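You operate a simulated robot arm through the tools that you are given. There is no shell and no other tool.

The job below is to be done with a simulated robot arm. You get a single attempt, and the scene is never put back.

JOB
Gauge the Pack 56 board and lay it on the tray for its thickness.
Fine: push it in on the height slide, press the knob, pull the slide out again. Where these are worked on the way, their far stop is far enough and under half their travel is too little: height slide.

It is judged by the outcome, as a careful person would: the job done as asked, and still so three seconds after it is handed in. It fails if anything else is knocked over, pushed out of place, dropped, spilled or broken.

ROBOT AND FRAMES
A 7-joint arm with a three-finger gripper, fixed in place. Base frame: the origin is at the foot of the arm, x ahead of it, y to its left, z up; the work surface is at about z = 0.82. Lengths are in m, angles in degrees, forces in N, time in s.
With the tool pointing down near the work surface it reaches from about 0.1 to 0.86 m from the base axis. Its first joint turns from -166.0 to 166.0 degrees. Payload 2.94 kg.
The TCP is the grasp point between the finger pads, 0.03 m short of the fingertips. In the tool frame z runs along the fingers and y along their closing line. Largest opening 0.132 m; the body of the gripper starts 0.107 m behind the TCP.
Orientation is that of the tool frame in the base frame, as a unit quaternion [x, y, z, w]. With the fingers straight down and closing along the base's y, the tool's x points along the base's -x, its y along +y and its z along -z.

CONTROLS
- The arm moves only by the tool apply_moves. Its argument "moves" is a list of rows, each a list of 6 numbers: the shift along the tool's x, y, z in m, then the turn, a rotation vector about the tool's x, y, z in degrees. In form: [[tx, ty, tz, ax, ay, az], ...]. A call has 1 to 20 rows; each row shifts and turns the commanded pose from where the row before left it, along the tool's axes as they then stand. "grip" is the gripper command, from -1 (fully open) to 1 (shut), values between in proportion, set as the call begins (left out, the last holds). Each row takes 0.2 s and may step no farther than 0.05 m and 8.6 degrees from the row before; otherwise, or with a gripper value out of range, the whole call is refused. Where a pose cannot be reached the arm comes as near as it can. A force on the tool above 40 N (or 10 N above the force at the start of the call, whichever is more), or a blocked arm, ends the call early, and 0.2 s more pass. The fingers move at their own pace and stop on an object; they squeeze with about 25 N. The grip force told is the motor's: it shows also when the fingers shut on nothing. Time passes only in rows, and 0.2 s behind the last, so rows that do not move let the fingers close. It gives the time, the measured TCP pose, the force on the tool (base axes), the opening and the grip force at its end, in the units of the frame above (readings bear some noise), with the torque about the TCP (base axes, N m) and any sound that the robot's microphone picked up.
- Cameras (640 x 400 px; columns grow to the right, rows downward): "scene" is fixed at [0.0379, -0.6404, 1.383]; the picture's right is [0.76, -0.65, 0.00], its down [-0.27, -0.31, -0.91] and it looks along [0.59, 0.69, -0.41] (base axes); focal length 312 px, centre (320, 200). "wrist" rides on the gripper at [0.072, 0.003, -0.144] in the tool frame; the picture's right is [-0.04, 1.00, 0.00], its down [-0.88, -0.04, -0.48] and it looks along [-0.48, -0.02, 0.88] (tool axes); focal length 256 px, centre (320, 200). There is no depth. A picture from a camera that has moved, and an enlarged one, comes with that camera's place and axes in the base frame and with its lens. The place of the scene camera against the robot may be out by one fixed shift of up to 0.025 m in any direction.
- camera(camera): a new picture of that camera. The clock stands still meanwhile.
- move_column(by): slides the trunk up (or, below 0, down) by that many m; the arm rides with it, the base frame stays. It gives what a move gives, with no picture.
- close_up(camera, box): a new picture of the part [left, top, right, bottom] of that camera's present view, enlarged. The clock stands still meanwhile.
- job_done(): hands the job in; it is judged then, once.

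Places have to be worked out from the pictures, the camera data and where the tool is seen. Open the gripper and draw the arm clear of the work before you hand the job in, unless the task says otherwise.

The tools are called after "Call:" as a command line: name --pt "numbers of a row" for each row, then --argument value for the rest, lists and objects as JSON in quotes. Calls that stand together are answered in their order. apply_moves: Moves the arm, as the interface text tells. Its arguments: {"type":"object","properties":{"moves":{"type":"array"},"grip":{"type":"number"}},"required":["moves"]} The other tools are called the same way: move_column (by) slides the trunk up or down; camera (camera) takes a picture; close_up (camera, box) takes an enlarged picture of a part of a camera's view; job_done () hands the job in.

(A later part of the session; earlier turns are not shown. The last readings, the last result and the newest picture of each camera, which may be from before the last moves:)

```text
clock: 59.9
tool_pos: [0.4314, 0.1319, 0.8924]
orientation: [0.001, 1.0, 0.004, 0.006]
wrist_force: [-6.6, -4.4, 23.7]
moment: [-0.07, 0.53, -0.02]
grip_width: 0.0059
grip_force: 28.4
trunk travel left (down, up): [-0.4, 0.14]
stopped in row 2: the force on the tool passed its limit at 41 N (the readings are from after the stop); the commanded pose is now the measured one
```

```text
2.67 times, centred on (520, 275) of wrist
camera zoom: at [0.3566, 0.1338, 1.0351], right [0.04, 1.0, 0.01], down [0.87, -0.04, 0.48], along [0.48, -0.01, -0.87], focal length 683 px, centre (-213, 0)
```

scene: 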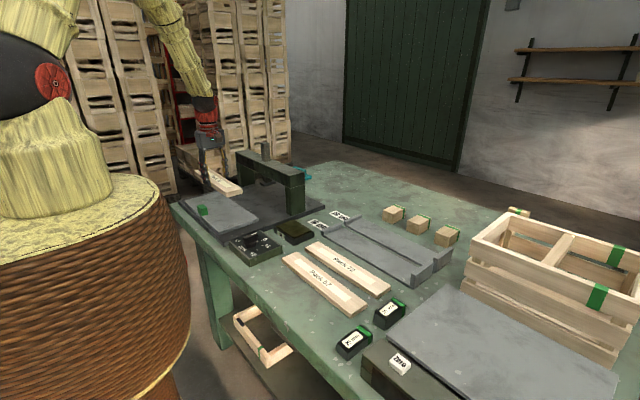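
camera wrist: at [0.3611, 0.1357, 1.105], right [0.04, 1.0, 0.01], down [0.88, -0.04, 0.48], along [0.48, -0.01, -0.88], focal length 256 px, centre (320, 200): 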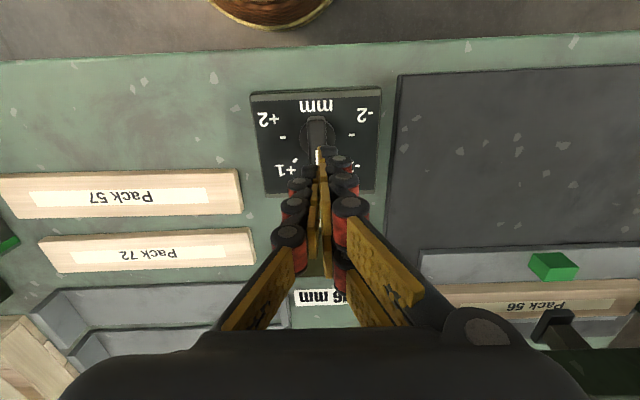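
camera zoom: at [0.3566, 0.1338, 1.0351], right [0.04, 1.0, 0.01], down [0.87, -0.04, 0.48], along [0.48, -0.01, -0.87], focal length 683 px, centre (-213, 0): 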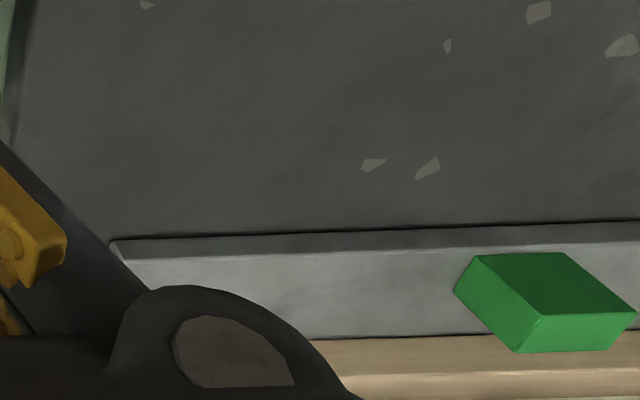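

The dial knob does not travel under 40 N and there was no sound. I lift off and look at the gantry's readout to see whether anything registered.

Call:
apply_moves --pt "0 0 -0.005 0 0 0" --pt "0 0 -0.02 0 0 0" --pt "0 0 -0.04 0 0 0" --pt "0.02 0.03 -0.02 0 0 0" --pt "0.02 0.04 0 0 0 0" --pt "0.02 0.04 0 0 0 0" --pt "0 0.045 0 0 0 0" --pt "0 0.045 0 0 0 0" --pt "0 0.045 0 0 0 0" --pt "0 0.045 0 0 0 0" --pt "0 0 0 0 0 0"

Call:
camera --camera "wrist"

Call:
close_up --camera "scene" --box '[220, 210, 320, 275]'

```text
clock: 62.3
tool_pos: [0.3718, 0.4221, 0.9785]
orientation: [0.0, 1.0, 0.005, 0.006]
wrist_force: [-0.7, -0.8, -0.9]
moment: [0.01, -0.03, -0.02]
grip_width: 0.0001
grip_force: 29.5
trunk travel left (down, up): [-0.4, 0.14]
```

```text
taken
camera wrist: at [0.2964, 0.4242, 1.1219], right [0.04, 1.0, 0.01], down [0.87, -0.04, 0.48], along [0.48, -0.01, -0.88], focal length 256 px, centre (320, 200)
```

wrist: 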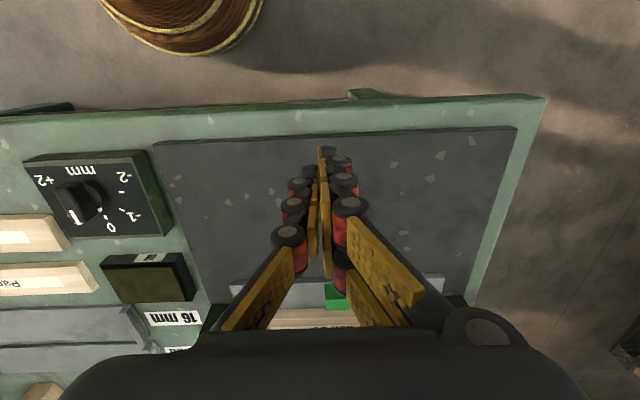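

```text
6.15 times, centred on (270, 242) of scene
camera zoom: at [0.0379, -0.6404, 1.383], right [0.76, -0.65, 0.0], down [-0.27, -0.31, -0.91], along [0.59, 0.69, -0.41], focal length 1921 px, centre (628, -62)
```

zoom: 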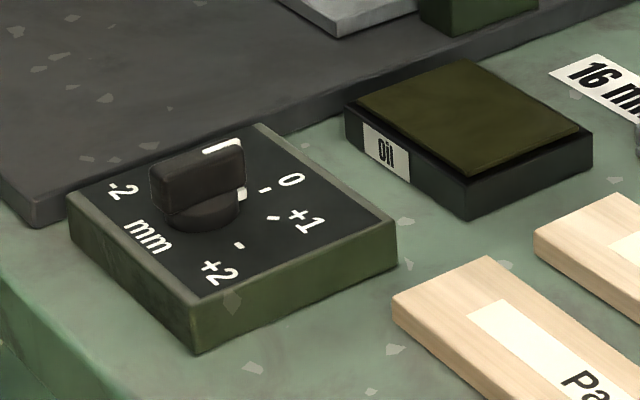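

I tilt the tool to look more horizontally at the gantry's front face and its dark panel.

Call:
apply_moves --pt "0 0.02 -0.03 0 0 0" --pt "0 0 0 0 -8 0" --pt "0 0 0 0 -8 0" --pt "0 0 0 0 -8 0" --pt "0 0 0 0 -8 0" --pt "0 0 0 0 0 0" --grip -1

Call:
camera --camera "wrist"

Call:
close_up --camera "wrist" --box '[220, 150, 460, 300]'

```text
clock: 63.7
tool_pos: [0.3706, 0.4418, 1.0083]
orientation: [0.0, 0.96, 0.004, 0.281]
wrist_force: [-0.2, 0.4, 0.4]
moment: [-0.01, 0.01, 0.0]
grip_width: 0.0992
grip_force: 0.1
trunk travel left (down, up): [-0.4, 0.14]
```

```text
taken
camera wrist: at [0.2313, 0.4444, 1.0901], right [0.04, 1.0, 0.03], down [0.48, -0.04, 0.87], along [0.87, -0.02, -0.48], focal length 256 px, centre (320, 200)
```

wrist: 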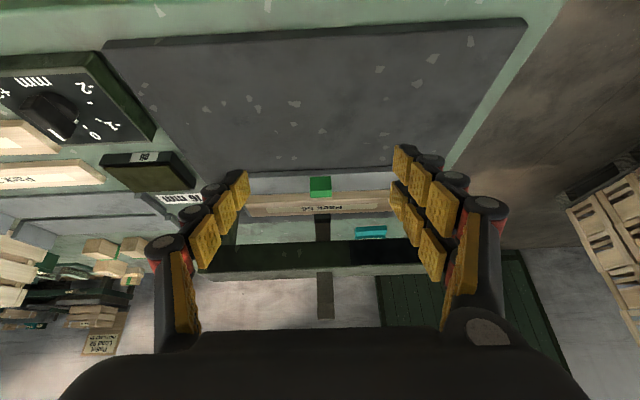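

```text
2.67 times, centred on (340, 225) of wrist
camera zoom: at [0.2313, 0.4444, 1.0901], right [0.04, 1.0, 0.03], down [0.48, -0.04, 0.87], along [0.87, -0.02, -0.48], focal length 683 px, centre (267, 133)
```

zoom: 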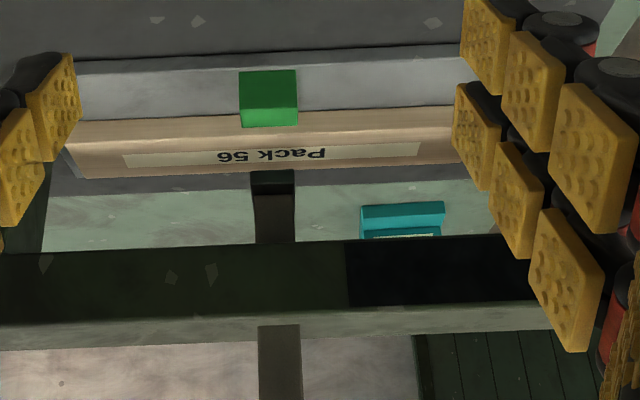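

The panel is still dark, and the foot hovers ~3 cm above the board on a rod whose head stands above the beam – that rod head must be the "knob" to press. I go up to look at it from above.

Call:
apply_moves --pt "0 0 0 0 8 0" --pt "0 0 0 0 8 0" --pt "0 0 0 0 8 0" --pt "0 0 0 0 8 0" --pt "-0.01 0 -0.04 0 0 0" --pt "-0.02 0 -0.04 0 0 0" --pt "-0.03 0 -0.035 0 0 0" --pt "-0.03 0 -0.035 0 0 0" --pt "-0.03 0 -0.035 0 0 0" --pt "-0.03 0 -0.035 0 0 0" --pt "-0.03 0 -0.02 0 0 0" --pt "0 0 0 0 0 0" --grip -1

Call:
camera --camera "wrist"

Call:
close_up --camera "wrist" --box '[240, 150, 400, 250]'

```text
clock: 66.3
tool_pos: [0.549, 0.4378, 1.2507]
orientation: [-0.001, 1.0, 0.005, 0.005]
wrist_force: [-0.8, -0.6, -0.2]
moment: [0.04, 0.01, -0.01]
grip_width: 0.1321
grip_force: 0.1
trunk travel left (down, up): [-0.4, 0.14]
```

```text
taken
camera wrist: at [0.4734, 0.44, 1.3943], right [0.04, 1.0, 0.01], down [0.87, -0.04, 0.48], along [0.48, -0.01, -0.88], focal length 256 px, centre (320, 200)
```

wrist: 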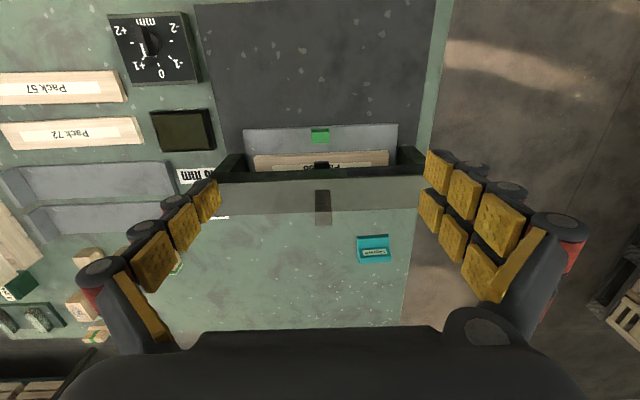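

```text
4.00 times, centred on (320, 200) of wrist
camera zoom: at [0.4734, 0.44, 1.3943], right [0.04, 1.0, 0.01], down [0.87, -0.04, 0.48], along [0.48, -0.01, -0.88], focal length 1024 px, centre (320, 200)
```

zoom: 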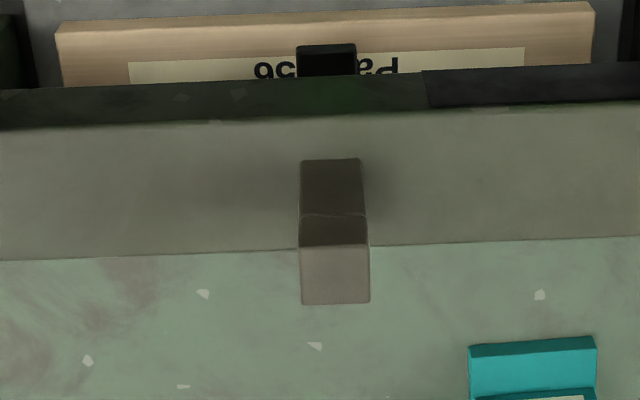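

The rod head is a ~27 mm square post centred at about (0.688, 0.440), top at z≈1.06. I close the fingers and move above it.

Call:
apply_moves --pt "-0.035 0.0006 0.012 0 0 0" --pt "-0.035 0.0006 0.012 0 0 0" --pt "-0.035 0.0006 0.012 0 0 0" --pt "-0.034 0.0006 0.012 0 0 0" --pt "0 0 0.02 0 0 0" --pt "0 0 0.02 0 0 0" --pt "0 0 0 0 0 0" --grip 1

Call:
camera --camera "wrist"

Call:
close_up --camera "scene" --box '[200, 100, 320, 180]'

```text
clock: 67.9
tool_pos: [0.6889, 0.4429, 1.1637]
orientation: [0.0, 1.0, 0.004, 0.005]
wrist_force: [0.2, -0.4, 0.5]
moment: [-0.02, 0.03, 0.01]
grip_width: 0.0155
grip_force: 0.9
trunk travel left (down, up): [-0.4, 0.14]
```

```text
taken
camera wrist: at [0.6141, 0.4445, 1.3067], right [0.04, 1.0, 0.01], down [0.87, -0.04, 0.48], along [0.48, -0.01, -0.87], focal length 256 px, centre (320, 200)
```

wrist: 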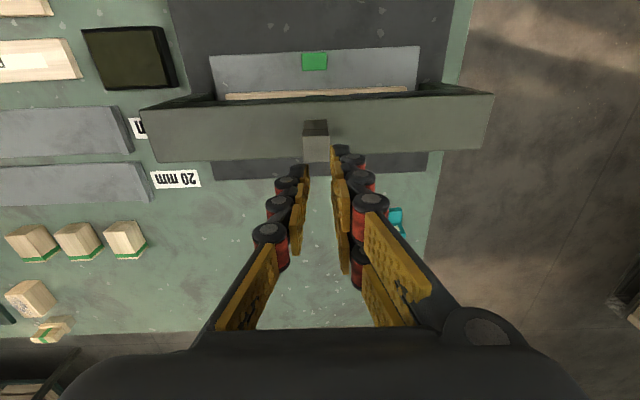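

```text
5.00 times, centred on (260, 140) of scene
camera zoom: at [0.0379, -0.6404, 1.383], right [0.76, -0.65, 0.0], down [-0.27, -0.31, -0.91], along [0.59, 0.69, -0.41], focal length 1561 px, centre (620, 500)
```

zoom: 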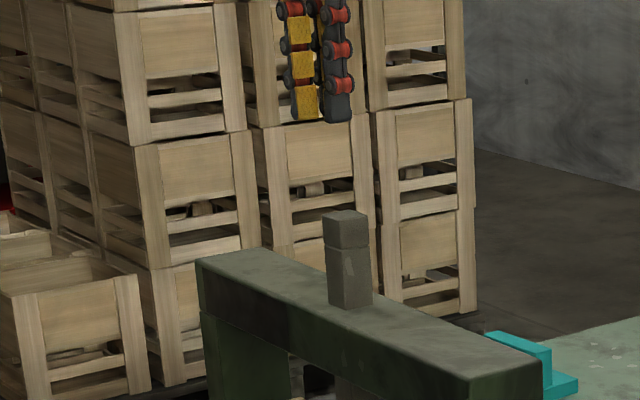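

The fingertips are right above the rod head. I correct y by −2.5 mm and come down to just above it.

Call:
apply_moves --pt "-0.0005 -0.0025 0.02 0 0 0" --pt "0 0 0.025 0 0 0" --pt "0 0 0.014 0 0 0" --pt "0 0 0 0 0 0"

Call:
close_up --camera "scene" --box '[200, 110, 320, 190]'

Call:
close_up --camera "wrist" --box '[250, 90, 394, 190]'

```text
clock: 68.9
tool_pos: [0.6892, 0.4423, 1.1044]
orientation: [0.0, 1.0, 0.005, 0.005]
wrist_force: [0.7, 0.2, -0.5]
moment: [-0.03, -0.02, -0.02]
grip_width: 0.0001
grip_force: 25.5
trunk travel left (down, up): [-0.4, 0.14]
```

```text
5.00 times, centred on (260, 150) of scene
camera zoom: at [0.0379, -0.6404, 1.383], right [0.76, -0.65, 0.0], down [-0.27, -0.31, -0.91], along [0.59, 0.69, -0.41], focal length 1561 px, centre (620, 450)
```

zoom: 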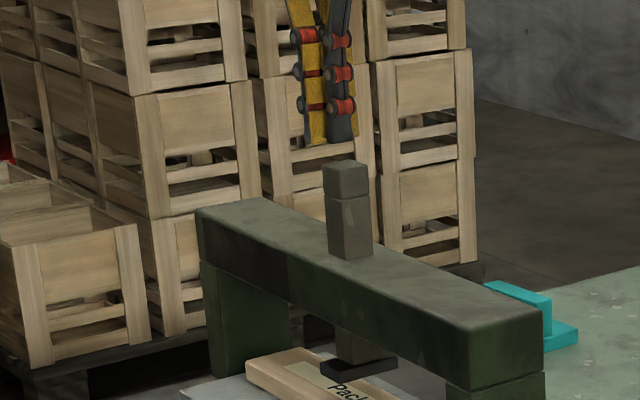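

```text
4.00 times, centred on (322, 140) of wrist
camera zoom: at [0.6149, 0.443, 1.2477], right [0.04, 1.0, 0.01], down [0.87, -0.04, 0.48], along [0.48, -0.01, -0.88], focal length 1024 px, centre (312, 440)
```

zoom: 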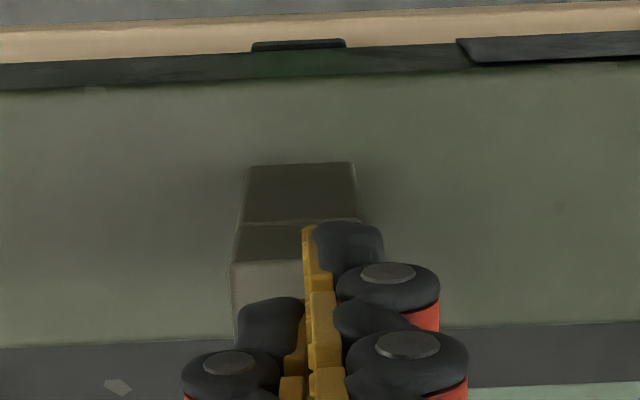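

Slightly right of centre; I shift −2 mm in y and step down to touch and press the rod head.

Call:
apply_moves --pt "0 -0.002 0.004 0 0 0" --pt "0 0 0.004 0 0 0" --pt "0 0 0 0 0 0"

Call:
apply_moves --pt "0 0 0.003 0 0 0" --pt "0 0 0 0 0 0"

Call:
apply_moves --pt "0 0 0.003 0 0 0" --pt "0 0 0 0 0 0"

Call:
apply_moves --pt "0 0 0.003 0 0 0" --pt "0 0 0 0 0 0"

Call:
close_up --camera "scene" --box '[200, 110, 320, 190]'

```text
clock: 69.7
tool_pos: [0.6902, 0.4403, 1.097]
orientation: [0.0, 1.0, 0.004, 0.005]
wrist_force: [0.0, 0.6, 0.1]
moment: [0.01, 0.01, 0.0]
grip_width: 0.0
grip_force: 25.6
trunk travel left (down, up): [-0.4, 0.14]
```

```text
clock: 70.3
tool_pos: [0.6898, 0.4398, 1.0923]
orientation: [0.0, 1.0, 0.004, 0.005]
wrist_force: [-0.8, -0.4, 0.7]
moment: [-0.01, -0.01, 0.0]
grip_width: 0.0
grip_force: 25.6
trunk travel left (down, up): [-0.4, 0.14]
```

```text
clock: 70.9
tool_pos: [0.6894, 0.4401, 1.0897]
orientation: [0.001, 1.0, 0.004, 0.004]
wrist_force: [-0.2, 0.3, -1.1]
moment: [0.05, 0.01, -0.02]
grip_width: 0.0
grip_force: 24.8
trunk travel left (down, up): [-0.4, 0.14]
```

```text
clock: 71.5
tool_pos: [0.6898, 0.4391, 1.0867]
orientation: [0.0, 1.0, 0.004, 0.005]
wrist_force: [0.5, 0.2, -0.1]
moment: [0.01, -0.01, -0.03]
grip_width: 0.0
grip_force: 24.8
trunk travel left (down, up): [-0.4, 0.14]
```

```text
5.00 times, centred on (260, 150) of scene
camera zoom: at [0.0379, -0.6404, 1.383], right [0.76, -0.65, 0.0], down [-0.27, -0.31, -0.91], along [0.59, 0.69, -0.41], focal length 1561 px, centre (620, 450)
```

zoom: 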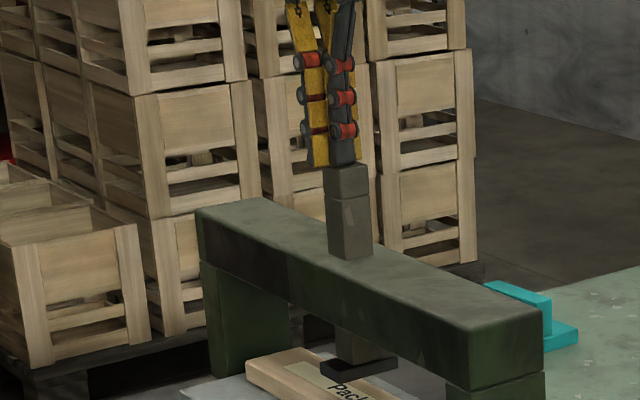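

Nearly touching the head. I keep stepping down 3 mm at a time, watching force, sound and the foot.

Call:
apply_moves --pt "0 0 0.003 0 0 0" --pt "0 0 0 0 0 0"

Call:
apply_moves --pt "0 0 0.003 0 0 0" --pt "0 0 0 0 0 0"

Call:
apply_moves --pt "0 0 0.003 0 0 0" --pt "0 0 0 0 0 0"

Call:
close_up --camera "scene" --box '[200, 110, 320, 190]'

```text
clock: 72.1
tool_pos: [0.6902, 0.4391, 1.0827]
orientation: [0.0, 1.0, 0.004, 0.005]
wrist_force: [-0.9, -0.2, -0.1]
moment: [0.02, 0.04, -0.01]
grip_width: 0.0
grip_force: 25.2
trunk travel left (down, up): [-0.4, 0.14]
```

```text
clock: 72.7
tool_pos: [0.6903, 0.4383, 1.0791]
orientation: [0.0, 1.0, 0.004, 0.006]
wrist_force: [-0.4, 0.1, 1.0]
moment: [-0.01, 0.01, 0.03]
grip_width: 0.006
grip_force: 28.7
trunk travel left (down, up): [-0.4, 0.14]
```

```text
clock: 73.3
tool_pos: [0.69, 0.4403, 1.0786]
orientation: [0.001, 1.0, 0.004, 0.005]
wrist_force: [0.1, 0.7, 0.7]
moment: [0.0, 0.0, -0.01]
grip_width: 0.006
grip_force: 28.6
trunk travel left (down, up): [-0.4, 0.14]
```

```text
5.00 times, centred on (260, 150) of scene
camera zoom: at [0.0379, -0.6404, 1.383], right [0.76, -0.65, 0.0], down [-0.27, -0.31, -0.91], along [0.59, 0.69, -0.41], focal length 1561 px, centre (620, 450)
```

zoom: 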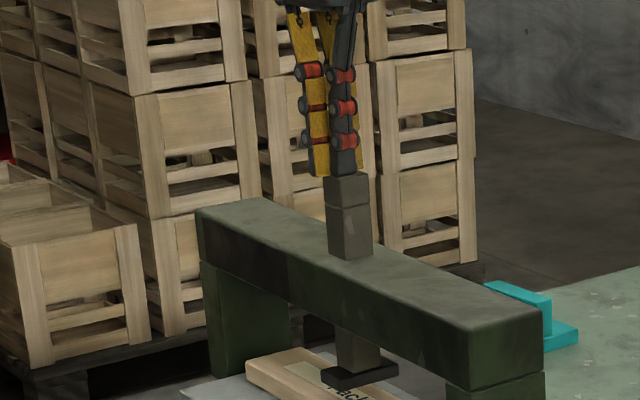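

The rod is moving down with the fingers and the foot is lowering. I keep pressing until the foot meets the board.

Call:
apply_moves --pt "0 0 0.004 0 0 0" --pt "0 0 0.004 0 0 0" --pt "0 0 0 0 0 0"

Call:
apply_moves --pt "0 0 0.003 0 0 0" --pt "0 0 0.003 0 0 0" --pt "0 0 0 0 0 0"

Call:
close_up --camera "scene" --box '[200, 110, 320, 190]'

```text
clock: 74.1
tool_pos: [0.6899, 0.4384, 1.0688]
orientation: [0.0, 1.0, 0.005, 0.006]
wrist_force: [0.6, 0.0, 2.3]
moment: [0.01, 0.03, -0.02]
grip_width: 0.0057
grip_force: 29.1
trunk travel left (down, up): [-0.4, 0.14]
```

```text
clock: 74.9
tool_pos: [0.6911, 0.4398, 1.0642]
orientation: [0.0, 1.0, 0.004, 0.004]
wrist_force: [1.2, 0.2, 3.0]
moment: [0.01, 0.04, 0.01]
grip_width: 0.0063
grip_force: 28.4
trunk travel left (down, up): [-0.4, 0.14]
```

```text
5.00 times, centred on (260, 150) of scene
camera zoom: at [0.0379, -0.6404, 1.383], right [0.76, -0.65, 0.0], down [-0.27, -0.31, -0.91], along [0.59, 0.69, -0.41], focal length 1561 px, centre (620, 450)
```

zoom: 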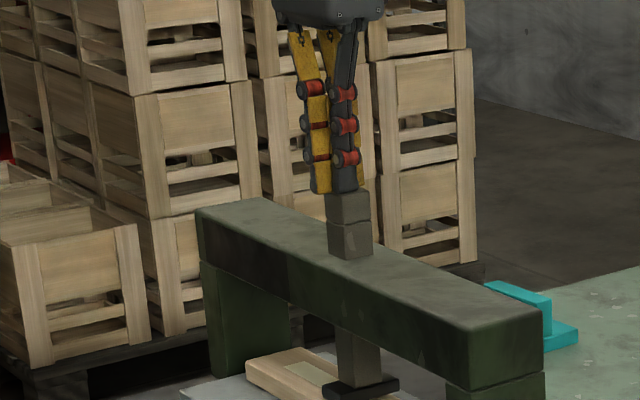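

Foot is close to the board now. I continue in smaller steps and look at the readout.

Call:
apply_moves --pt "0 0 0.003 0 0 0" --pt "0 0 0 0 0 0"

Call:
apply_moves --pt "0 0 0.003 0 0 0" --pt "0 0 0 0 0 0"

Call:
apply_moves --pt "0 0 0.003 0 0 0" --pt "0 0 0 0 0 0"

Call:
close_up --camera "scene" --box '[200, 110, 320, 190]'

```text
clock: 75.5
tool_pos: [0.6909, 0.4394, 1.0599]
orientation: [-0.001, 1.0, 0.004, 0.006]
wrist_force: [-1.2, 0.5, 2.2]
moment: [0.03, 0.05, 0.02]
grip_width: 0.0059
grip_force: 28.9
trunk travel left (down, up): [-0.4, 0.14]
```

```text
clock: 76.1
tool_pos: [0.6906, 0.44, 1.0587]
orientation: [0.0, 1.0, 0.004, 0.006]
wrist_force: [-1.4, -0.8, 12.5]
moment: [-0.02, 0.1, 0.01]
grip_width: 0.0062
grip_force: 28.2
trunk travel left (down, up): [-0.4, 0.14]
```

```text
clock: 76.7
tool_pos: [0.6901, 0.4392, 1.059]
orientation: [0.0, 1.0, 0.006, 0.008]
wrist_force: [-2.8, -4.9, 33.8]
moment: [-0.12, 0.26, 0.05]
grip_width: 0.0059
grip_force: 28.7
trunk travel left (down, up): [-0.4, 0.14]
```

```text
5.00 times, centred on (260, 150) of scene
camera zoom: at [0.0379, -0.6404, 1.383], right [0.76, -0.65, 0.0], down [-0.27, -0.31, -0.91], along [0.59, 0.69, -0.41], focal length 1561 px, centre (620, 450)
```

zoom: 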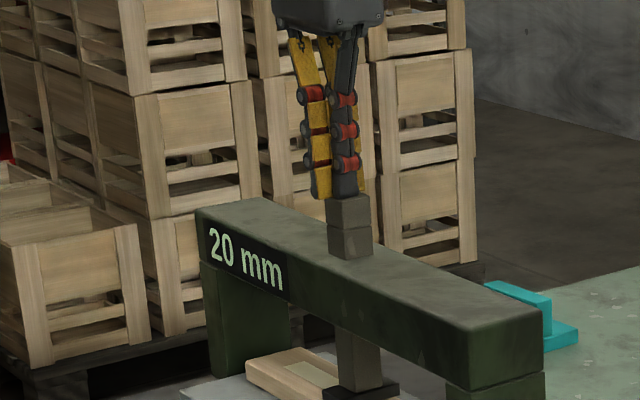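

The readout lit up: "20 mm". Before releasing, I zoom on it and on the board end to cross-check the thickness visually against its 60 mm width.

Call:
close_up --camera "scene" --box '[235, 140, 275, 170]'

Call:
close_up --camera "scene" --box '[240, 175, 300, 215]'

```text
13.33 times, centred on (255, 155) of scene
camera zoom: at [0.0379, -0.6404, 1.383], right [0.76, -0.65, 0.0], down [-0.27, -0.31, -0.91], along [0.59, 0.69, -0.41], focal length 4163 px, centre (1187, 800)
```

zoom: 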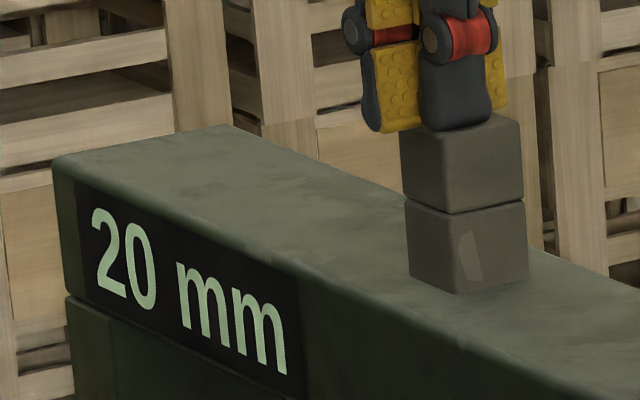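

```text
10.00 times, centred on (270, 195) of scene
camera zoom: at [0.0379, -0.6404, 1.383], right [0.76, -0.65, 0.0], down [-0.27, -0.31, -0.91], along [0.59, 0.69, -0.41], focal length 3122 px, centre (820, 250)
```

zoom: 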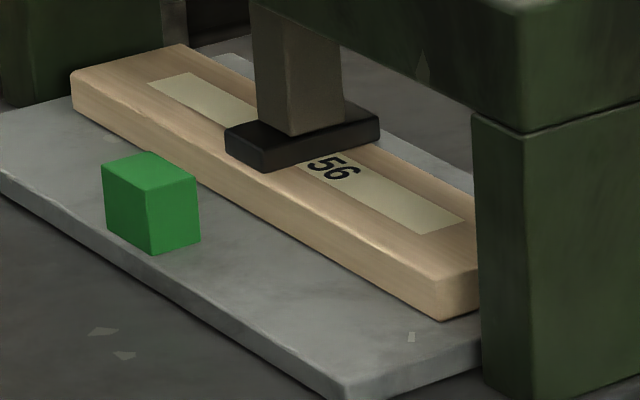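

The reading is 20 mm, but my rough visual estimate gives about 18 mm, so I measure the board's end face at higher zoom before trusting the gauge.

Call:
close_up --camera "scene" --box '[270, 195, 294, 210]'

Call:
close_up --camera "scene" --box '[244, 178, 268, 193]'

Call:
close_up --camera "scene" --box '[310, 300, 390, 350]'

```text
16.00 times, centred on (282, 202) of scene
camera zoom: at [0.0379, -0.6404, 1.383], right [0.76, -0.65, 0.0], down [-0.27, -0.31, -0.91], along [0.59, 0.69, -0.41], focal length 4996 px, centre (928, 160)
```

zoom: 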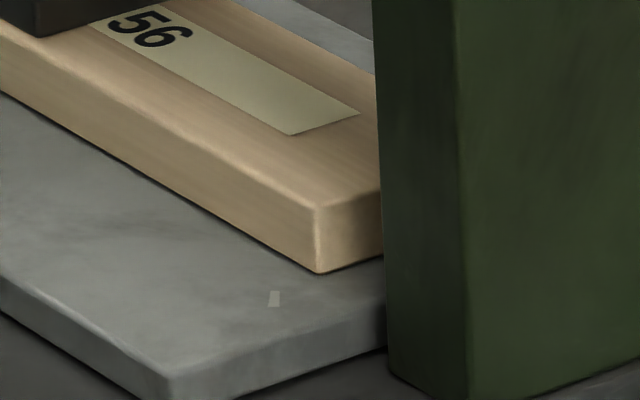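

```text
16.00 times, centred on (256, 186) of scene
camera zoom: at [0.0379, -0.6404, 1.383], right [0.76, -0.65, 0.0], down [-0.27, -0.31, -0.91], along [0.59, 0.69, -0.41], focal length 4996 px, centre (1344, 432)
```

zoom: 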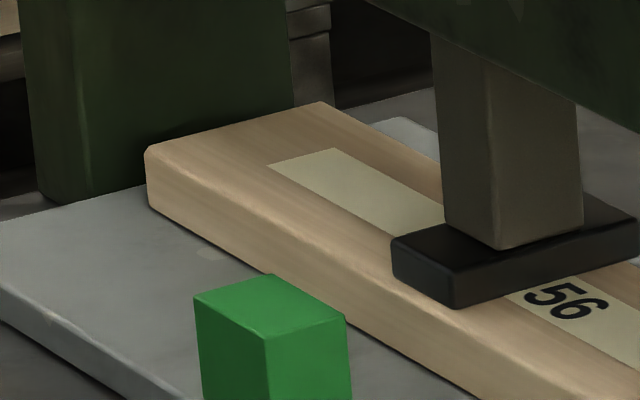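

```text
8.00 times, centred on (350, 325) of scene
camera zoom: at [0.0379, -0.6404, 1.383], right [0.76, -0.65, 0.0], down [-0.27, -0.31, -0.91], along [0.59, 0.69, -0.41], focal length 2498 px, centre (80, -800)
```

zoom: 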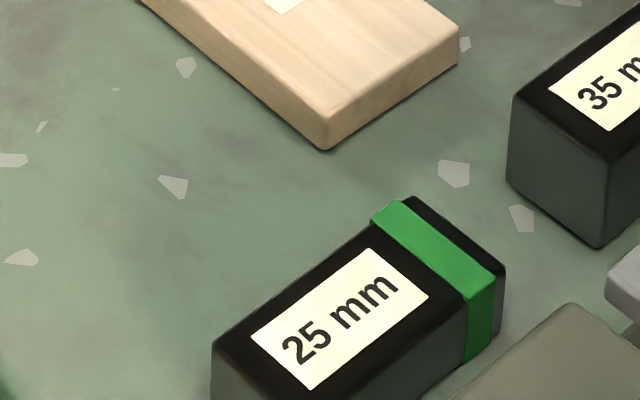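

Measured at the corner: ~18.6 mm visible with rounded edges, consistent with 20 mm rather than 16 mm; I'll double-check by touch later. Now I let the rod up again and see that the foot rises.

Call:
apply_moves --pt "0 0 -0.005 0 0 0" --pt "0 0 -0.01 0 0 0" --pt "0 0 -0.01 0 0 0" --pt "0 0 -0.02 0 0 0" --pt "0 0 -0.03 0 0 0" --pt "0 0 -0.03 0 0 0" --pt "0 0 0 0 0 0"

Call:
close_up --camera "scene" --box '[200, 120, 320, 215]'

```text
clock: 78.3
tool_pos: [0.6902, 0.4372, 1.159]
orientation: [0.0, 1.0, 0.004, 0.005]
wrist_force: [0.4, -0.1, -0.3]
moment: [-0.05, -0.01, -0.02]
grip_width: 0.0004
grip_force: 28.6
trunk travel left (down, up): [-0.4, 0.14]
```

```text
4.21 times, centred on (260, 168) of scene
camera zoom: at [0.0379, -0.6404, 1.383], right [0.76, -0.65, 0.0], down [-0.27, -0.31, -0.91], along [0.59, 0.69, -0.41], focal length 1315 px, centre (573, 337)
```

zoom: 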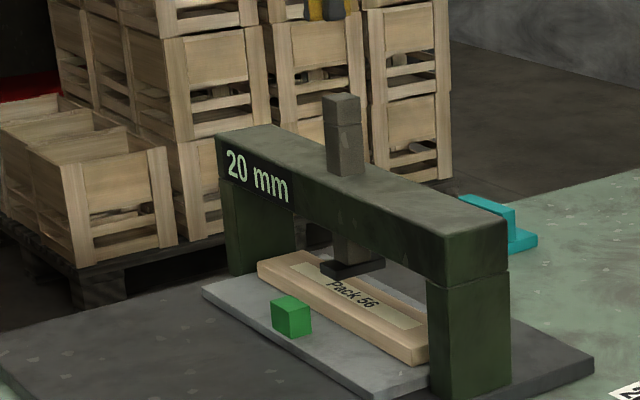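

The foot came back up and the readout holds "20 mm". Now I go back to the slide handle with the tilted approach to pull the slide out.

Call:
apply_moves --pt "0.038 0.0007 0 0 0 0" --pt "0.038 0.0007 0 0 0 0" --pt "0.038 0.0007 0 0 0 0" --pt "0.038 0.0007 0 0 0 0" --pt "0.038 0.0005 0 0 0 0" --pt "0 0 0 0 -8 0" --pt "0 0 0 0 -8 0" --pt "0 0 0 0 -8 0" --pt "0 0 0 0 -8 0" --pt "0 0 0 0 0 0" --grip 0.015

Call:
apply_moves --pt "0.011 0 0.0382 0 0 0" --pt "0.011 0 0.0382 0 0 0" --pt "0.011 0 0.0382 0 0 0" --pt "0.011 0 0.0382 0 0 0" --pt "0.011 0 0.0382 0 0 0" --pt "0 0 0 0 0 0"

Call:
camera --camera "wrist"

```text
clock: 80.5
tool_pos: [0.498, 0.442, 1.1576]
orientation: [0.0, 0.96, 0.003, 0.281]
wrist_force: [-0.6, 0.6, -0.4]
moment: [0.0, 0.0, 0.0]
grip_width: 0.0649
grip_force: 0.1
trunk travel left (down, up): [-0.4, 0.14]
```

```text
clock: 81.9
tool_pos: [0.5566, 0.4447, 0.9677]
orientation: [0.0, 0.96, 0.004, 0.281]
wrist_force: [0.3, -0.2, 0.5]
moment: [-0.01, -0.01, 0.0]
grip_width: 0.065
grip_force: 0.0
trunk travel left (down, up): [-0.4, 0.14]
```

```text
taken
camera wrist: at [0.4166, 0.4457, 1.0507], right [0.04, 1.0, 0.03], down [0.48, -0.04, 0.87], along [0.87, -0.02, -0.49], focal length 256 px, centre (320, 200)
```

wrist: 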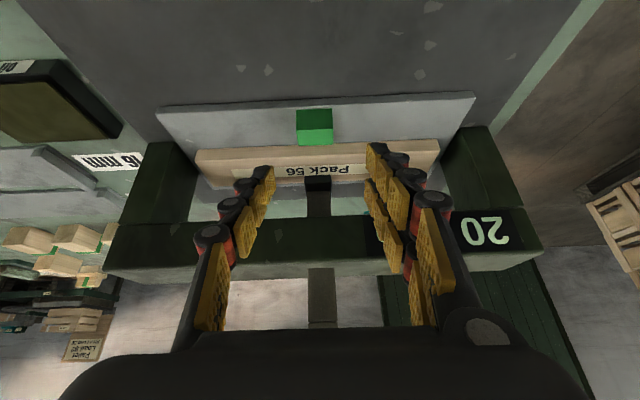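

Aligned except y is 4 mm too far left; I correct and slide in along the finger axis toward the handle.

Call:
apply_moves --pt "0 -0.004 0.02 0 0 0" --pt "0 0 0.03 0 0 0" --pt "0 0 0.03 0 0 0" --pt "0 0 0 0 0 0"

Call:
camera --camera "wrist"

Call:
close_up --camera "scene" --box '[210, 140, 310, 215]'

```text
clock: 82.9
tool_pos: [0.6002, 0.4414, 0.9002]
orientation: [0.0, 0.96, 0.004, 0.281]
wrist_force: [0.0, 0.3, 0.4]
moment: [0.01, 0.0, 0.02]
grip_width: 0.0652
grip_force: 0.0
trunk travel left (down, up): [-0.4, 0.14]
```

```text
taken
camera wrist: at [0.4609, 0.4419, 0.9824], right [0.04, 1.0, 0.03], down [0.48, -0.04, 0.87], along [0.87, -0.02, -0.49], focal length 256 px, centre (320, 200)
```

wrist: 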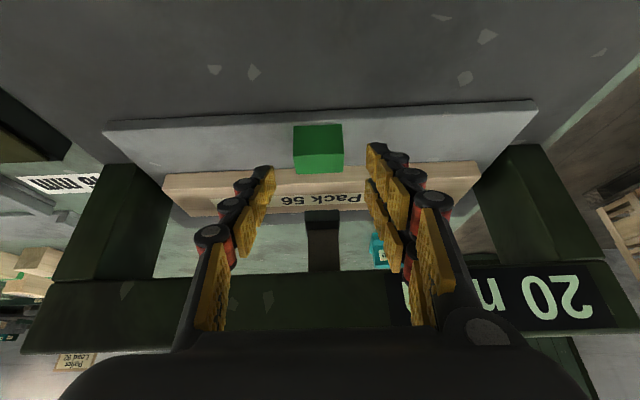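

```text
5.33 times, centred on (260, 178) of scene
camera zoom: at [0.0379, -0.6404, 1.383], right [0.76, -0.65, 0.0], down [-0.27, -0.31, -0.91], along [0.59, 0.69, -0.41], focal length 1665 px, centre (640, 320)
```

zoom: 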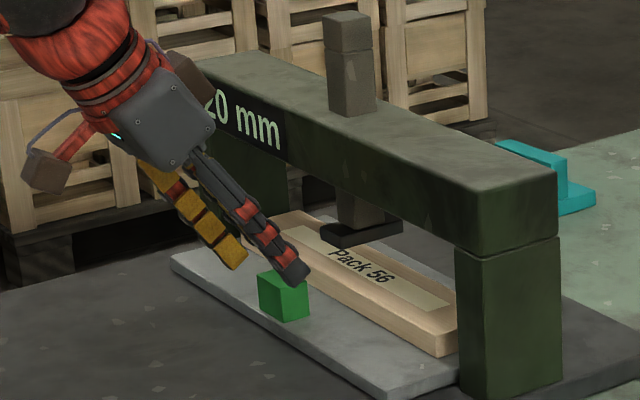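

I go the last 3 cm to straddle the handle and close on it.

Call:
apply_moves --pt "0.0012 -0.0008 0.015 0 0 0" --pt "0.0013 0 0.0145 0 0 0" --pt "0 0 0 0 0 0"

Call:
camera --camera "wrist"

```text
clock: 83.7
tool_pos: [0.6116, 0.4397, 0.8741]
orientation: [0.0, 0.96, 0.004, 0.28]
wrist_force: [-0.1, 0.6, -0.3]
moment: [0.03, 0.0, 0.01]
grip_width: 0.0649
grip_force: 0.0
trunk travel left (down, up): [-0.4, 0.14]
```

```text
taken
camera wrist: at [0.4724, 0.4415, 0.9565], right [0.04, 1.0, 0.03], down [0.48, -0.04, 0.87], along [0.87, -0.02, -0.49], focal length 256 px, centre (320, 200)
```

wrist: 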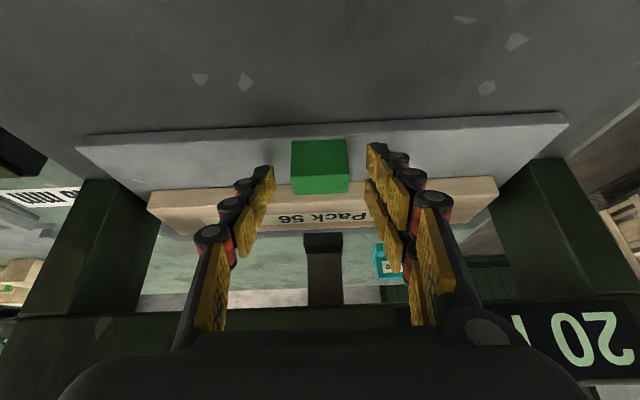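

Well placed. I close on the handle and begin pulling the slide out (−x) in 1 cm rows.

Call:
apply_moves --pt "0 0 0 0 0 0" --pt "0 0 0 0 0 0" --pt "0 0 0 0 0 0" --grip 1

Call:
apply_moves --pt "0.0042 0 -0.0027 0 0 0" --pt "0.00848 0 -0.0053 0 0 0" --pt "0.00848 0 -0.0053 0 0 0" --pt "0.00848 0 -0.0053 0 0 0" --pt "0.01 0 -0.0064 0 0 0" --pt "0.01 0 -0.0064 0 0 0" --pt "0 0 0 0 0 0"

Call:
camera --camera "wrist"

```text
clock: 84.5
tool_pos: [0.6118, 0.4411, 0.8744]
orientation: [0.001, 0.96, 0.004, 0.28]
wrist_force: [0.2, 0.4, -0.1]
moment: [-0.11, 0.04, 0.0]
grip_width: 0.0378
grip_force: 24.4
trunk travel left (down, up): [-0.4, 0.14]
```

```text
clock: 86.1
tool_pos: [0.5537, 0.4401, 0.8749]
orientation: [0.001, 0.96, 0.005, 0.28]
wrist_force: [-2.1, -3.5, 11.7]
moment: [0.05, 0.58, -0.31]
grip_width: 0.0373
grip_force: 44.9
trunk travel left (down, up): [-0.4, 0.14]
```

```text
taken
camera wrist: at [0.4135, 0.4415, 0.9564], right [0.04, 1.0, 0.03], down [0.48, -0.05, 0.87], along [0.87, -0.02, -0.48], focal length 256 px, centre (320, 200)
```

wrist: 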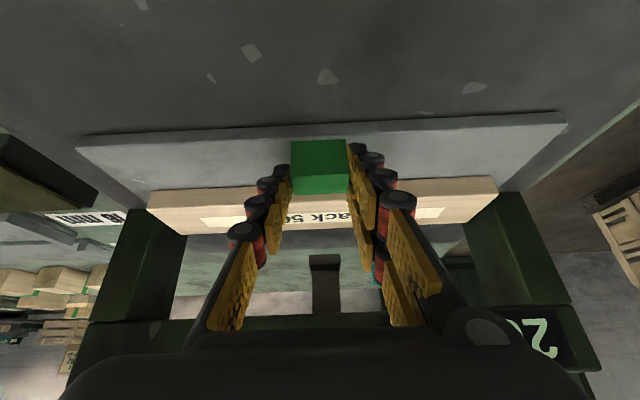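

The slide follows. I keep pulling out most of the remaining way.

Call:
apply_moves --pt "0.01187 0 -0.0077 0 0 0" --pt "0.01187 0 -0.0074 0 0 0" --pt "0.01187 0 -0.0074 0 0 0" --pt "0.01187 0 -0.0074 0 0 0" --pt "0.01187 0 -0.0074 0 0 0" --pt "0.01187 0 -0.0074 0 0 0" --pt "0.01187 0 -0.0074 0 0 0" --pt "0.01187 0 -0.0074 0 0 0" --pt "0.01187 0 -0.0074 0 0 0" --pt "0.01187 0 -0.0074 0 0 0" --pt "0 0 0 0 0 0"

Call:
camera --camera "wrist"

Call:
close_up --camera "scene" --box '[170, 130, 330, 230]'

```text
clock: 88.5
tool_pos: [0.4139, 0.4389, 0.8742]
orientation: [0.001, 0.96, 0.004, 0.281]
wrist_force: [-1.0, -3.6, 24.6]
moment: [-0.13, 0.13, 0.03]
grip_width: 0.0374
grip_force: 45.1
trunk travel left (down, up): [-0.4, 0.14]
```

```text
taken
camera wrist: at [0.2738, 0.4415, 0.9562], right [0.04, 1.0, 0.03], down [0.48, -0.05, 0.87], along [0.87, -0.02, -0.48], focal length 256 px, centre (320, 200)
```

wrist: 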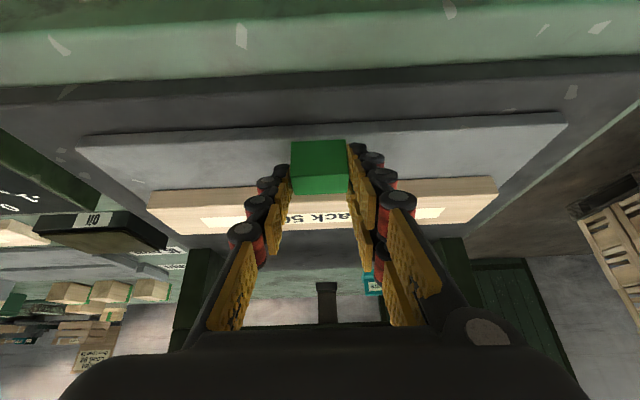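

```text
4.00 times, centred on (250, 180) of scene
camera zoom: at [0.0379, -0.6404, 1.383], right [0.76, -0.65, 0.0], down [-0.27, -0.31, -0.91], along [0.59, 0.69, -0.41], focal length 1249 px, centre (600, 280)
```

zoom: 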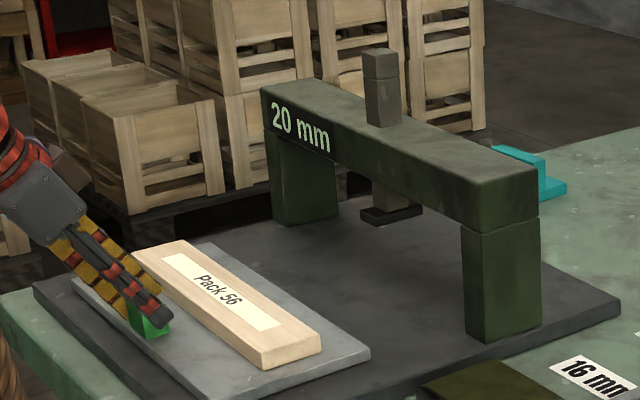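

About 2.4 cm remain. I relieve the downward load that built up, then pull the rest until the outer stop.

Call:
apply_moves --pt "-0.0013 0 -0.0021 0 0 0" --pt "0.00674 0 -0.00431 0 0 0" --pt "0.00674 0 -0.00431 0 0 0" --pt "0.0042 0 -0.0027 0 0 0" --pt "0 0 0 0 0 0"

Call:
apply_moves --pt "0.0025 0 -0.0016 0 0 0" --pt "0.0025 0 -0.0016 0 0 0" --pt "0 0 0 0 0 0"

Call:
close_up --camera "scene" --box '[170, 130, 330, 230]'

```text
clock: 89.7
tool_pos: [0.3962, 0.4401, 0.8738]
orientation: [0.001, 0.96, 0.003, 0.281]
wrist_force: [31.9, 8.9, -12.8]
moment: [0.07, -0.58, 0.26]
grip_width: 0.0377
grip_force: 44.9
trunk travel left (down, up): [-0.4, 0.14]
```

```text
clock: 90.5
tool_pos: [0.3892, 0.4382, 0.8753]
orientation: [0.001, 0.96, 0.004, 0.281]
wrist_force: [35.3, 6.4, 1.7]
moment: [0.01, -0.87, 0.31]
grip_width: 0.0376
grip_force: 45.2
trunk travel left (down, up): [-0.4, 0.14]
```

```text
4.00 times, centred on (250, 180) of scene
camera zoom: at [0.0379, -0.6404, 1.383], right [0.76, -0.65, 0.0], down [-0.27, -0.31, -0.91], along [0.59, 0.69, -0.41], focal length 1249 px, centre (600, 280)
```

zoom: 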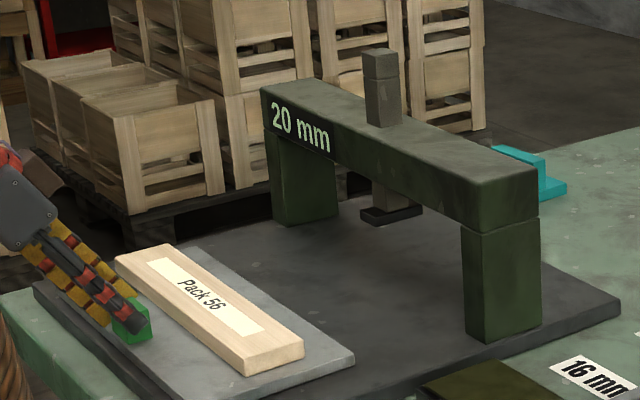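

The slide is back at its outer stop (35 N, same place as at the start). I ease off, open, and withdraw; I also zoom on the reference blocks and boards for a visual thickness comparison.

Call:
apply_moves --pt "-0.0025 0 0.0016 0 0 0" --pt "0 0 0 0 0 0"

Call:
apply_moves --pt "0 0 0 0 0 0" --pt "0 0 0 0 0 0" --pt "0 0 0 0 0 0" --pt "0 0 0 0 0 0" --grip 0.0

Call:
apply_moves --pt "0 0 -0.02 0 0 0" --pt "0 0 -0.03 0 0 0" --pt "0 0 -0.035 0 0 0" --pt "0 0 -0.035 0 0 0" --pt "0 0 0 0 8 0" --pt "0 0 0 0 8 0" --pt "0 0 0 0 8 0" --pt "0 0 0 0 8.6 0" --pt "0 0 0 0 0 0"

Call:
close_up --camera "scene" --box '[225, 200, 257, 220]'

Call:
close_up --camera "scene" --box '[330, 320, 378, 350]'

Call:
close_up --camera "scene" --box '[335, 320, 383, 365]'

```text
clock: 91.1
tool_pos: [0.3909, 0.4413, 0.8755]
orientation: [0.001, 0.96, 0.004, 0.281]
wrist_force: [16.1, 3.9, 18.2]
moment: [-0.26, -0.07, -0.05]
grip_width: 0.0376
grip_force: 45.3
trunk travel left (down, up): [-0.4, 0.14]
```

```text
clock: 92.1
tool_pos: [0.3883, 0.4395, 0.8751]
orientation: [0.001, 0.96, 0.004, 0.279]
wrist_force: [-0.3, 0.8, 0.1]
moment: [0.03, 0.02, 0.01]
grip_width: 0.0661
grip_force: 0.1
trunk travel left (down, up): [-0.4, 0.14]
```

```text
clock: 94.1
tool_pos: [0.3246, 0.4383, 0.976]
orientation: [0.0, 1.0, 0.003, -0.001]
wrist_force: [-0.4, -0.1, -0.7]
moment: [0.04, -0.01, 0.03]
grip_width: 0.066
grip_force: 0.0
trunk travel left (down, up): [-0.4, 0.14]
```

```text
16.00 times, centred on (241, 210) of scene
camera zoom: at [0.0379, -0.6404, 1.383], right [0.76, -0.65, 0.0], down [-0.27, -0.31, -0.91], along [0.59, 0.69, -0.41], focal length 4996 px, centre (1584, 40)
```

zoom: 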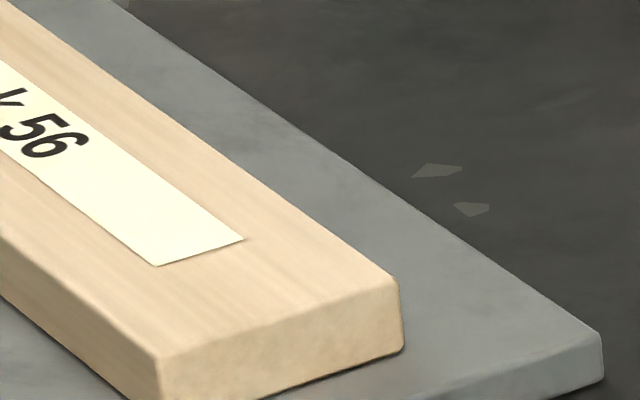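

```text
13.33 times, centred on (354, 335) of scene
camera zoom: at [0.0379, -0.6404, 1.383], right [0.76, -0.65, 0.0], down [-0.27, -0.31, -0.91], along [0.59, 0.69, -0.41], focal length 4163 px, centre (-133, -1600)
```

zoom: 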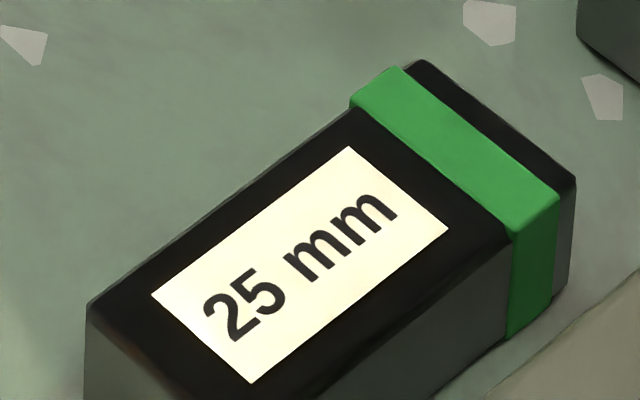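

```text
8.89 times, centred on (359, 342) of scene
camera zoom: at [0.0379, -0.6404, 1.383], right [0.76, -0.65, 0.0], down [-0.27, -0.31, -0.91], along [0.59, 0.69, -0.41], focal length 2775 px, centre (-27, -1067)
```

zoom: 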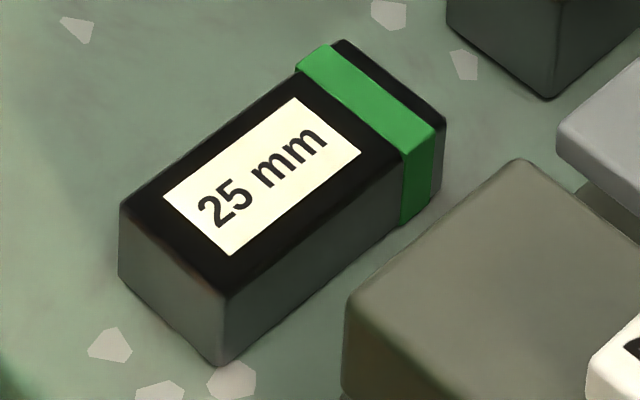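

Calibrating on the 25 mm block (which measures ~1.3 mm short from its rounded edges the same way), the board comes out at ≈19.8 mm: the 20 mm reading is right. Now I look at the trays from above before picking the board up.

Call:
apply_moves --pt "-0.0196 -0.0399 -0.0124 0 0 0" --pt "-0.0196 -0.0399 -0.0124 0 0 0" --pt "-0.0196 -0.0399 -0.0124 0 0 0" --pt "-0.0196 -0.0399 -0.0124 0 0 0" --pt "-0.0196 -0.0399 -0.0124 0 0 0" --pt "-0.0196 -0.0399 -0.0124 0 0 0" --pt "-0.0196 -0.0399 -0.0124 0 0 0" --pt "-0.0196 -0.0399 -0.0124 0 0 0" --pt "-0.0196 -0.0399 -0.0124 0 0 0" --pt "-0.0196 -0.0399 -0.0124 0 0 0" --pt "-0.0196 -0.0399 -0.0124 0 0 0" --pt "-0.0196 -0.0399 -0.0124 0 0 0" --pt "-0.0196 -0.0399 -0.0124 0 0 0" --pt "-0.0196 -0.0399 -0.0124 0 0 0" --pt "0 0 0 0 0 0" --grip -1

Call:
camera --camera "wrist"

Call:
close_up --camera "wrist" --box '[170, 60, 490, 260]'

```text
clock: 97.3
tool_pos: [0.6006, -0.1221, 1.1454]
orientation: [-0.001, 1.0, 0.003, 0.0]
wrist_force: [0.1, 0.5, 0.3]
moment: [-0.03, 0.02, 0.04]
grip_width: 0.1319
grip_force: 0.0
trunk travel left (down, up): [-0.4, 0.14]
```

```text
taken
camera wrist: at [0.527, -0.1209, 1.2898], right [0.04, 1.0, 0.01], down [0.88, -0.04, 0.47], along [0.47, -0.01, -0.88], focal length 256 px, centre (320, 200)
```

wrist: 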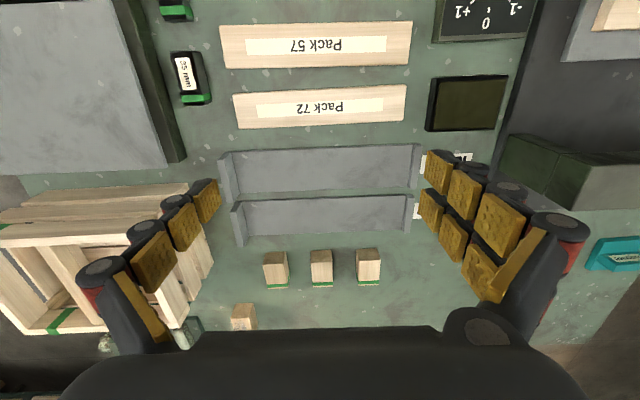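

```text
2.00 times, centred on (330, 160) of wrist
camera zoom: at [0.527, -0.1209, 1.2898], right [0.04, 1.0, 0.01], down [0.88, -0.04, 0.47], along [0.47, -0.01, -0.88], focal length 512 px, centre (300, 280)
```

zoom: 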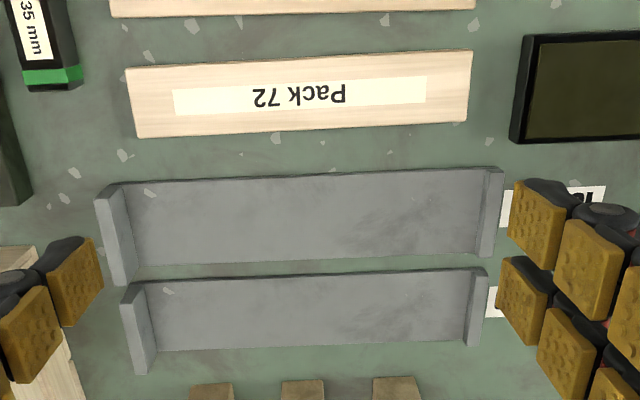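

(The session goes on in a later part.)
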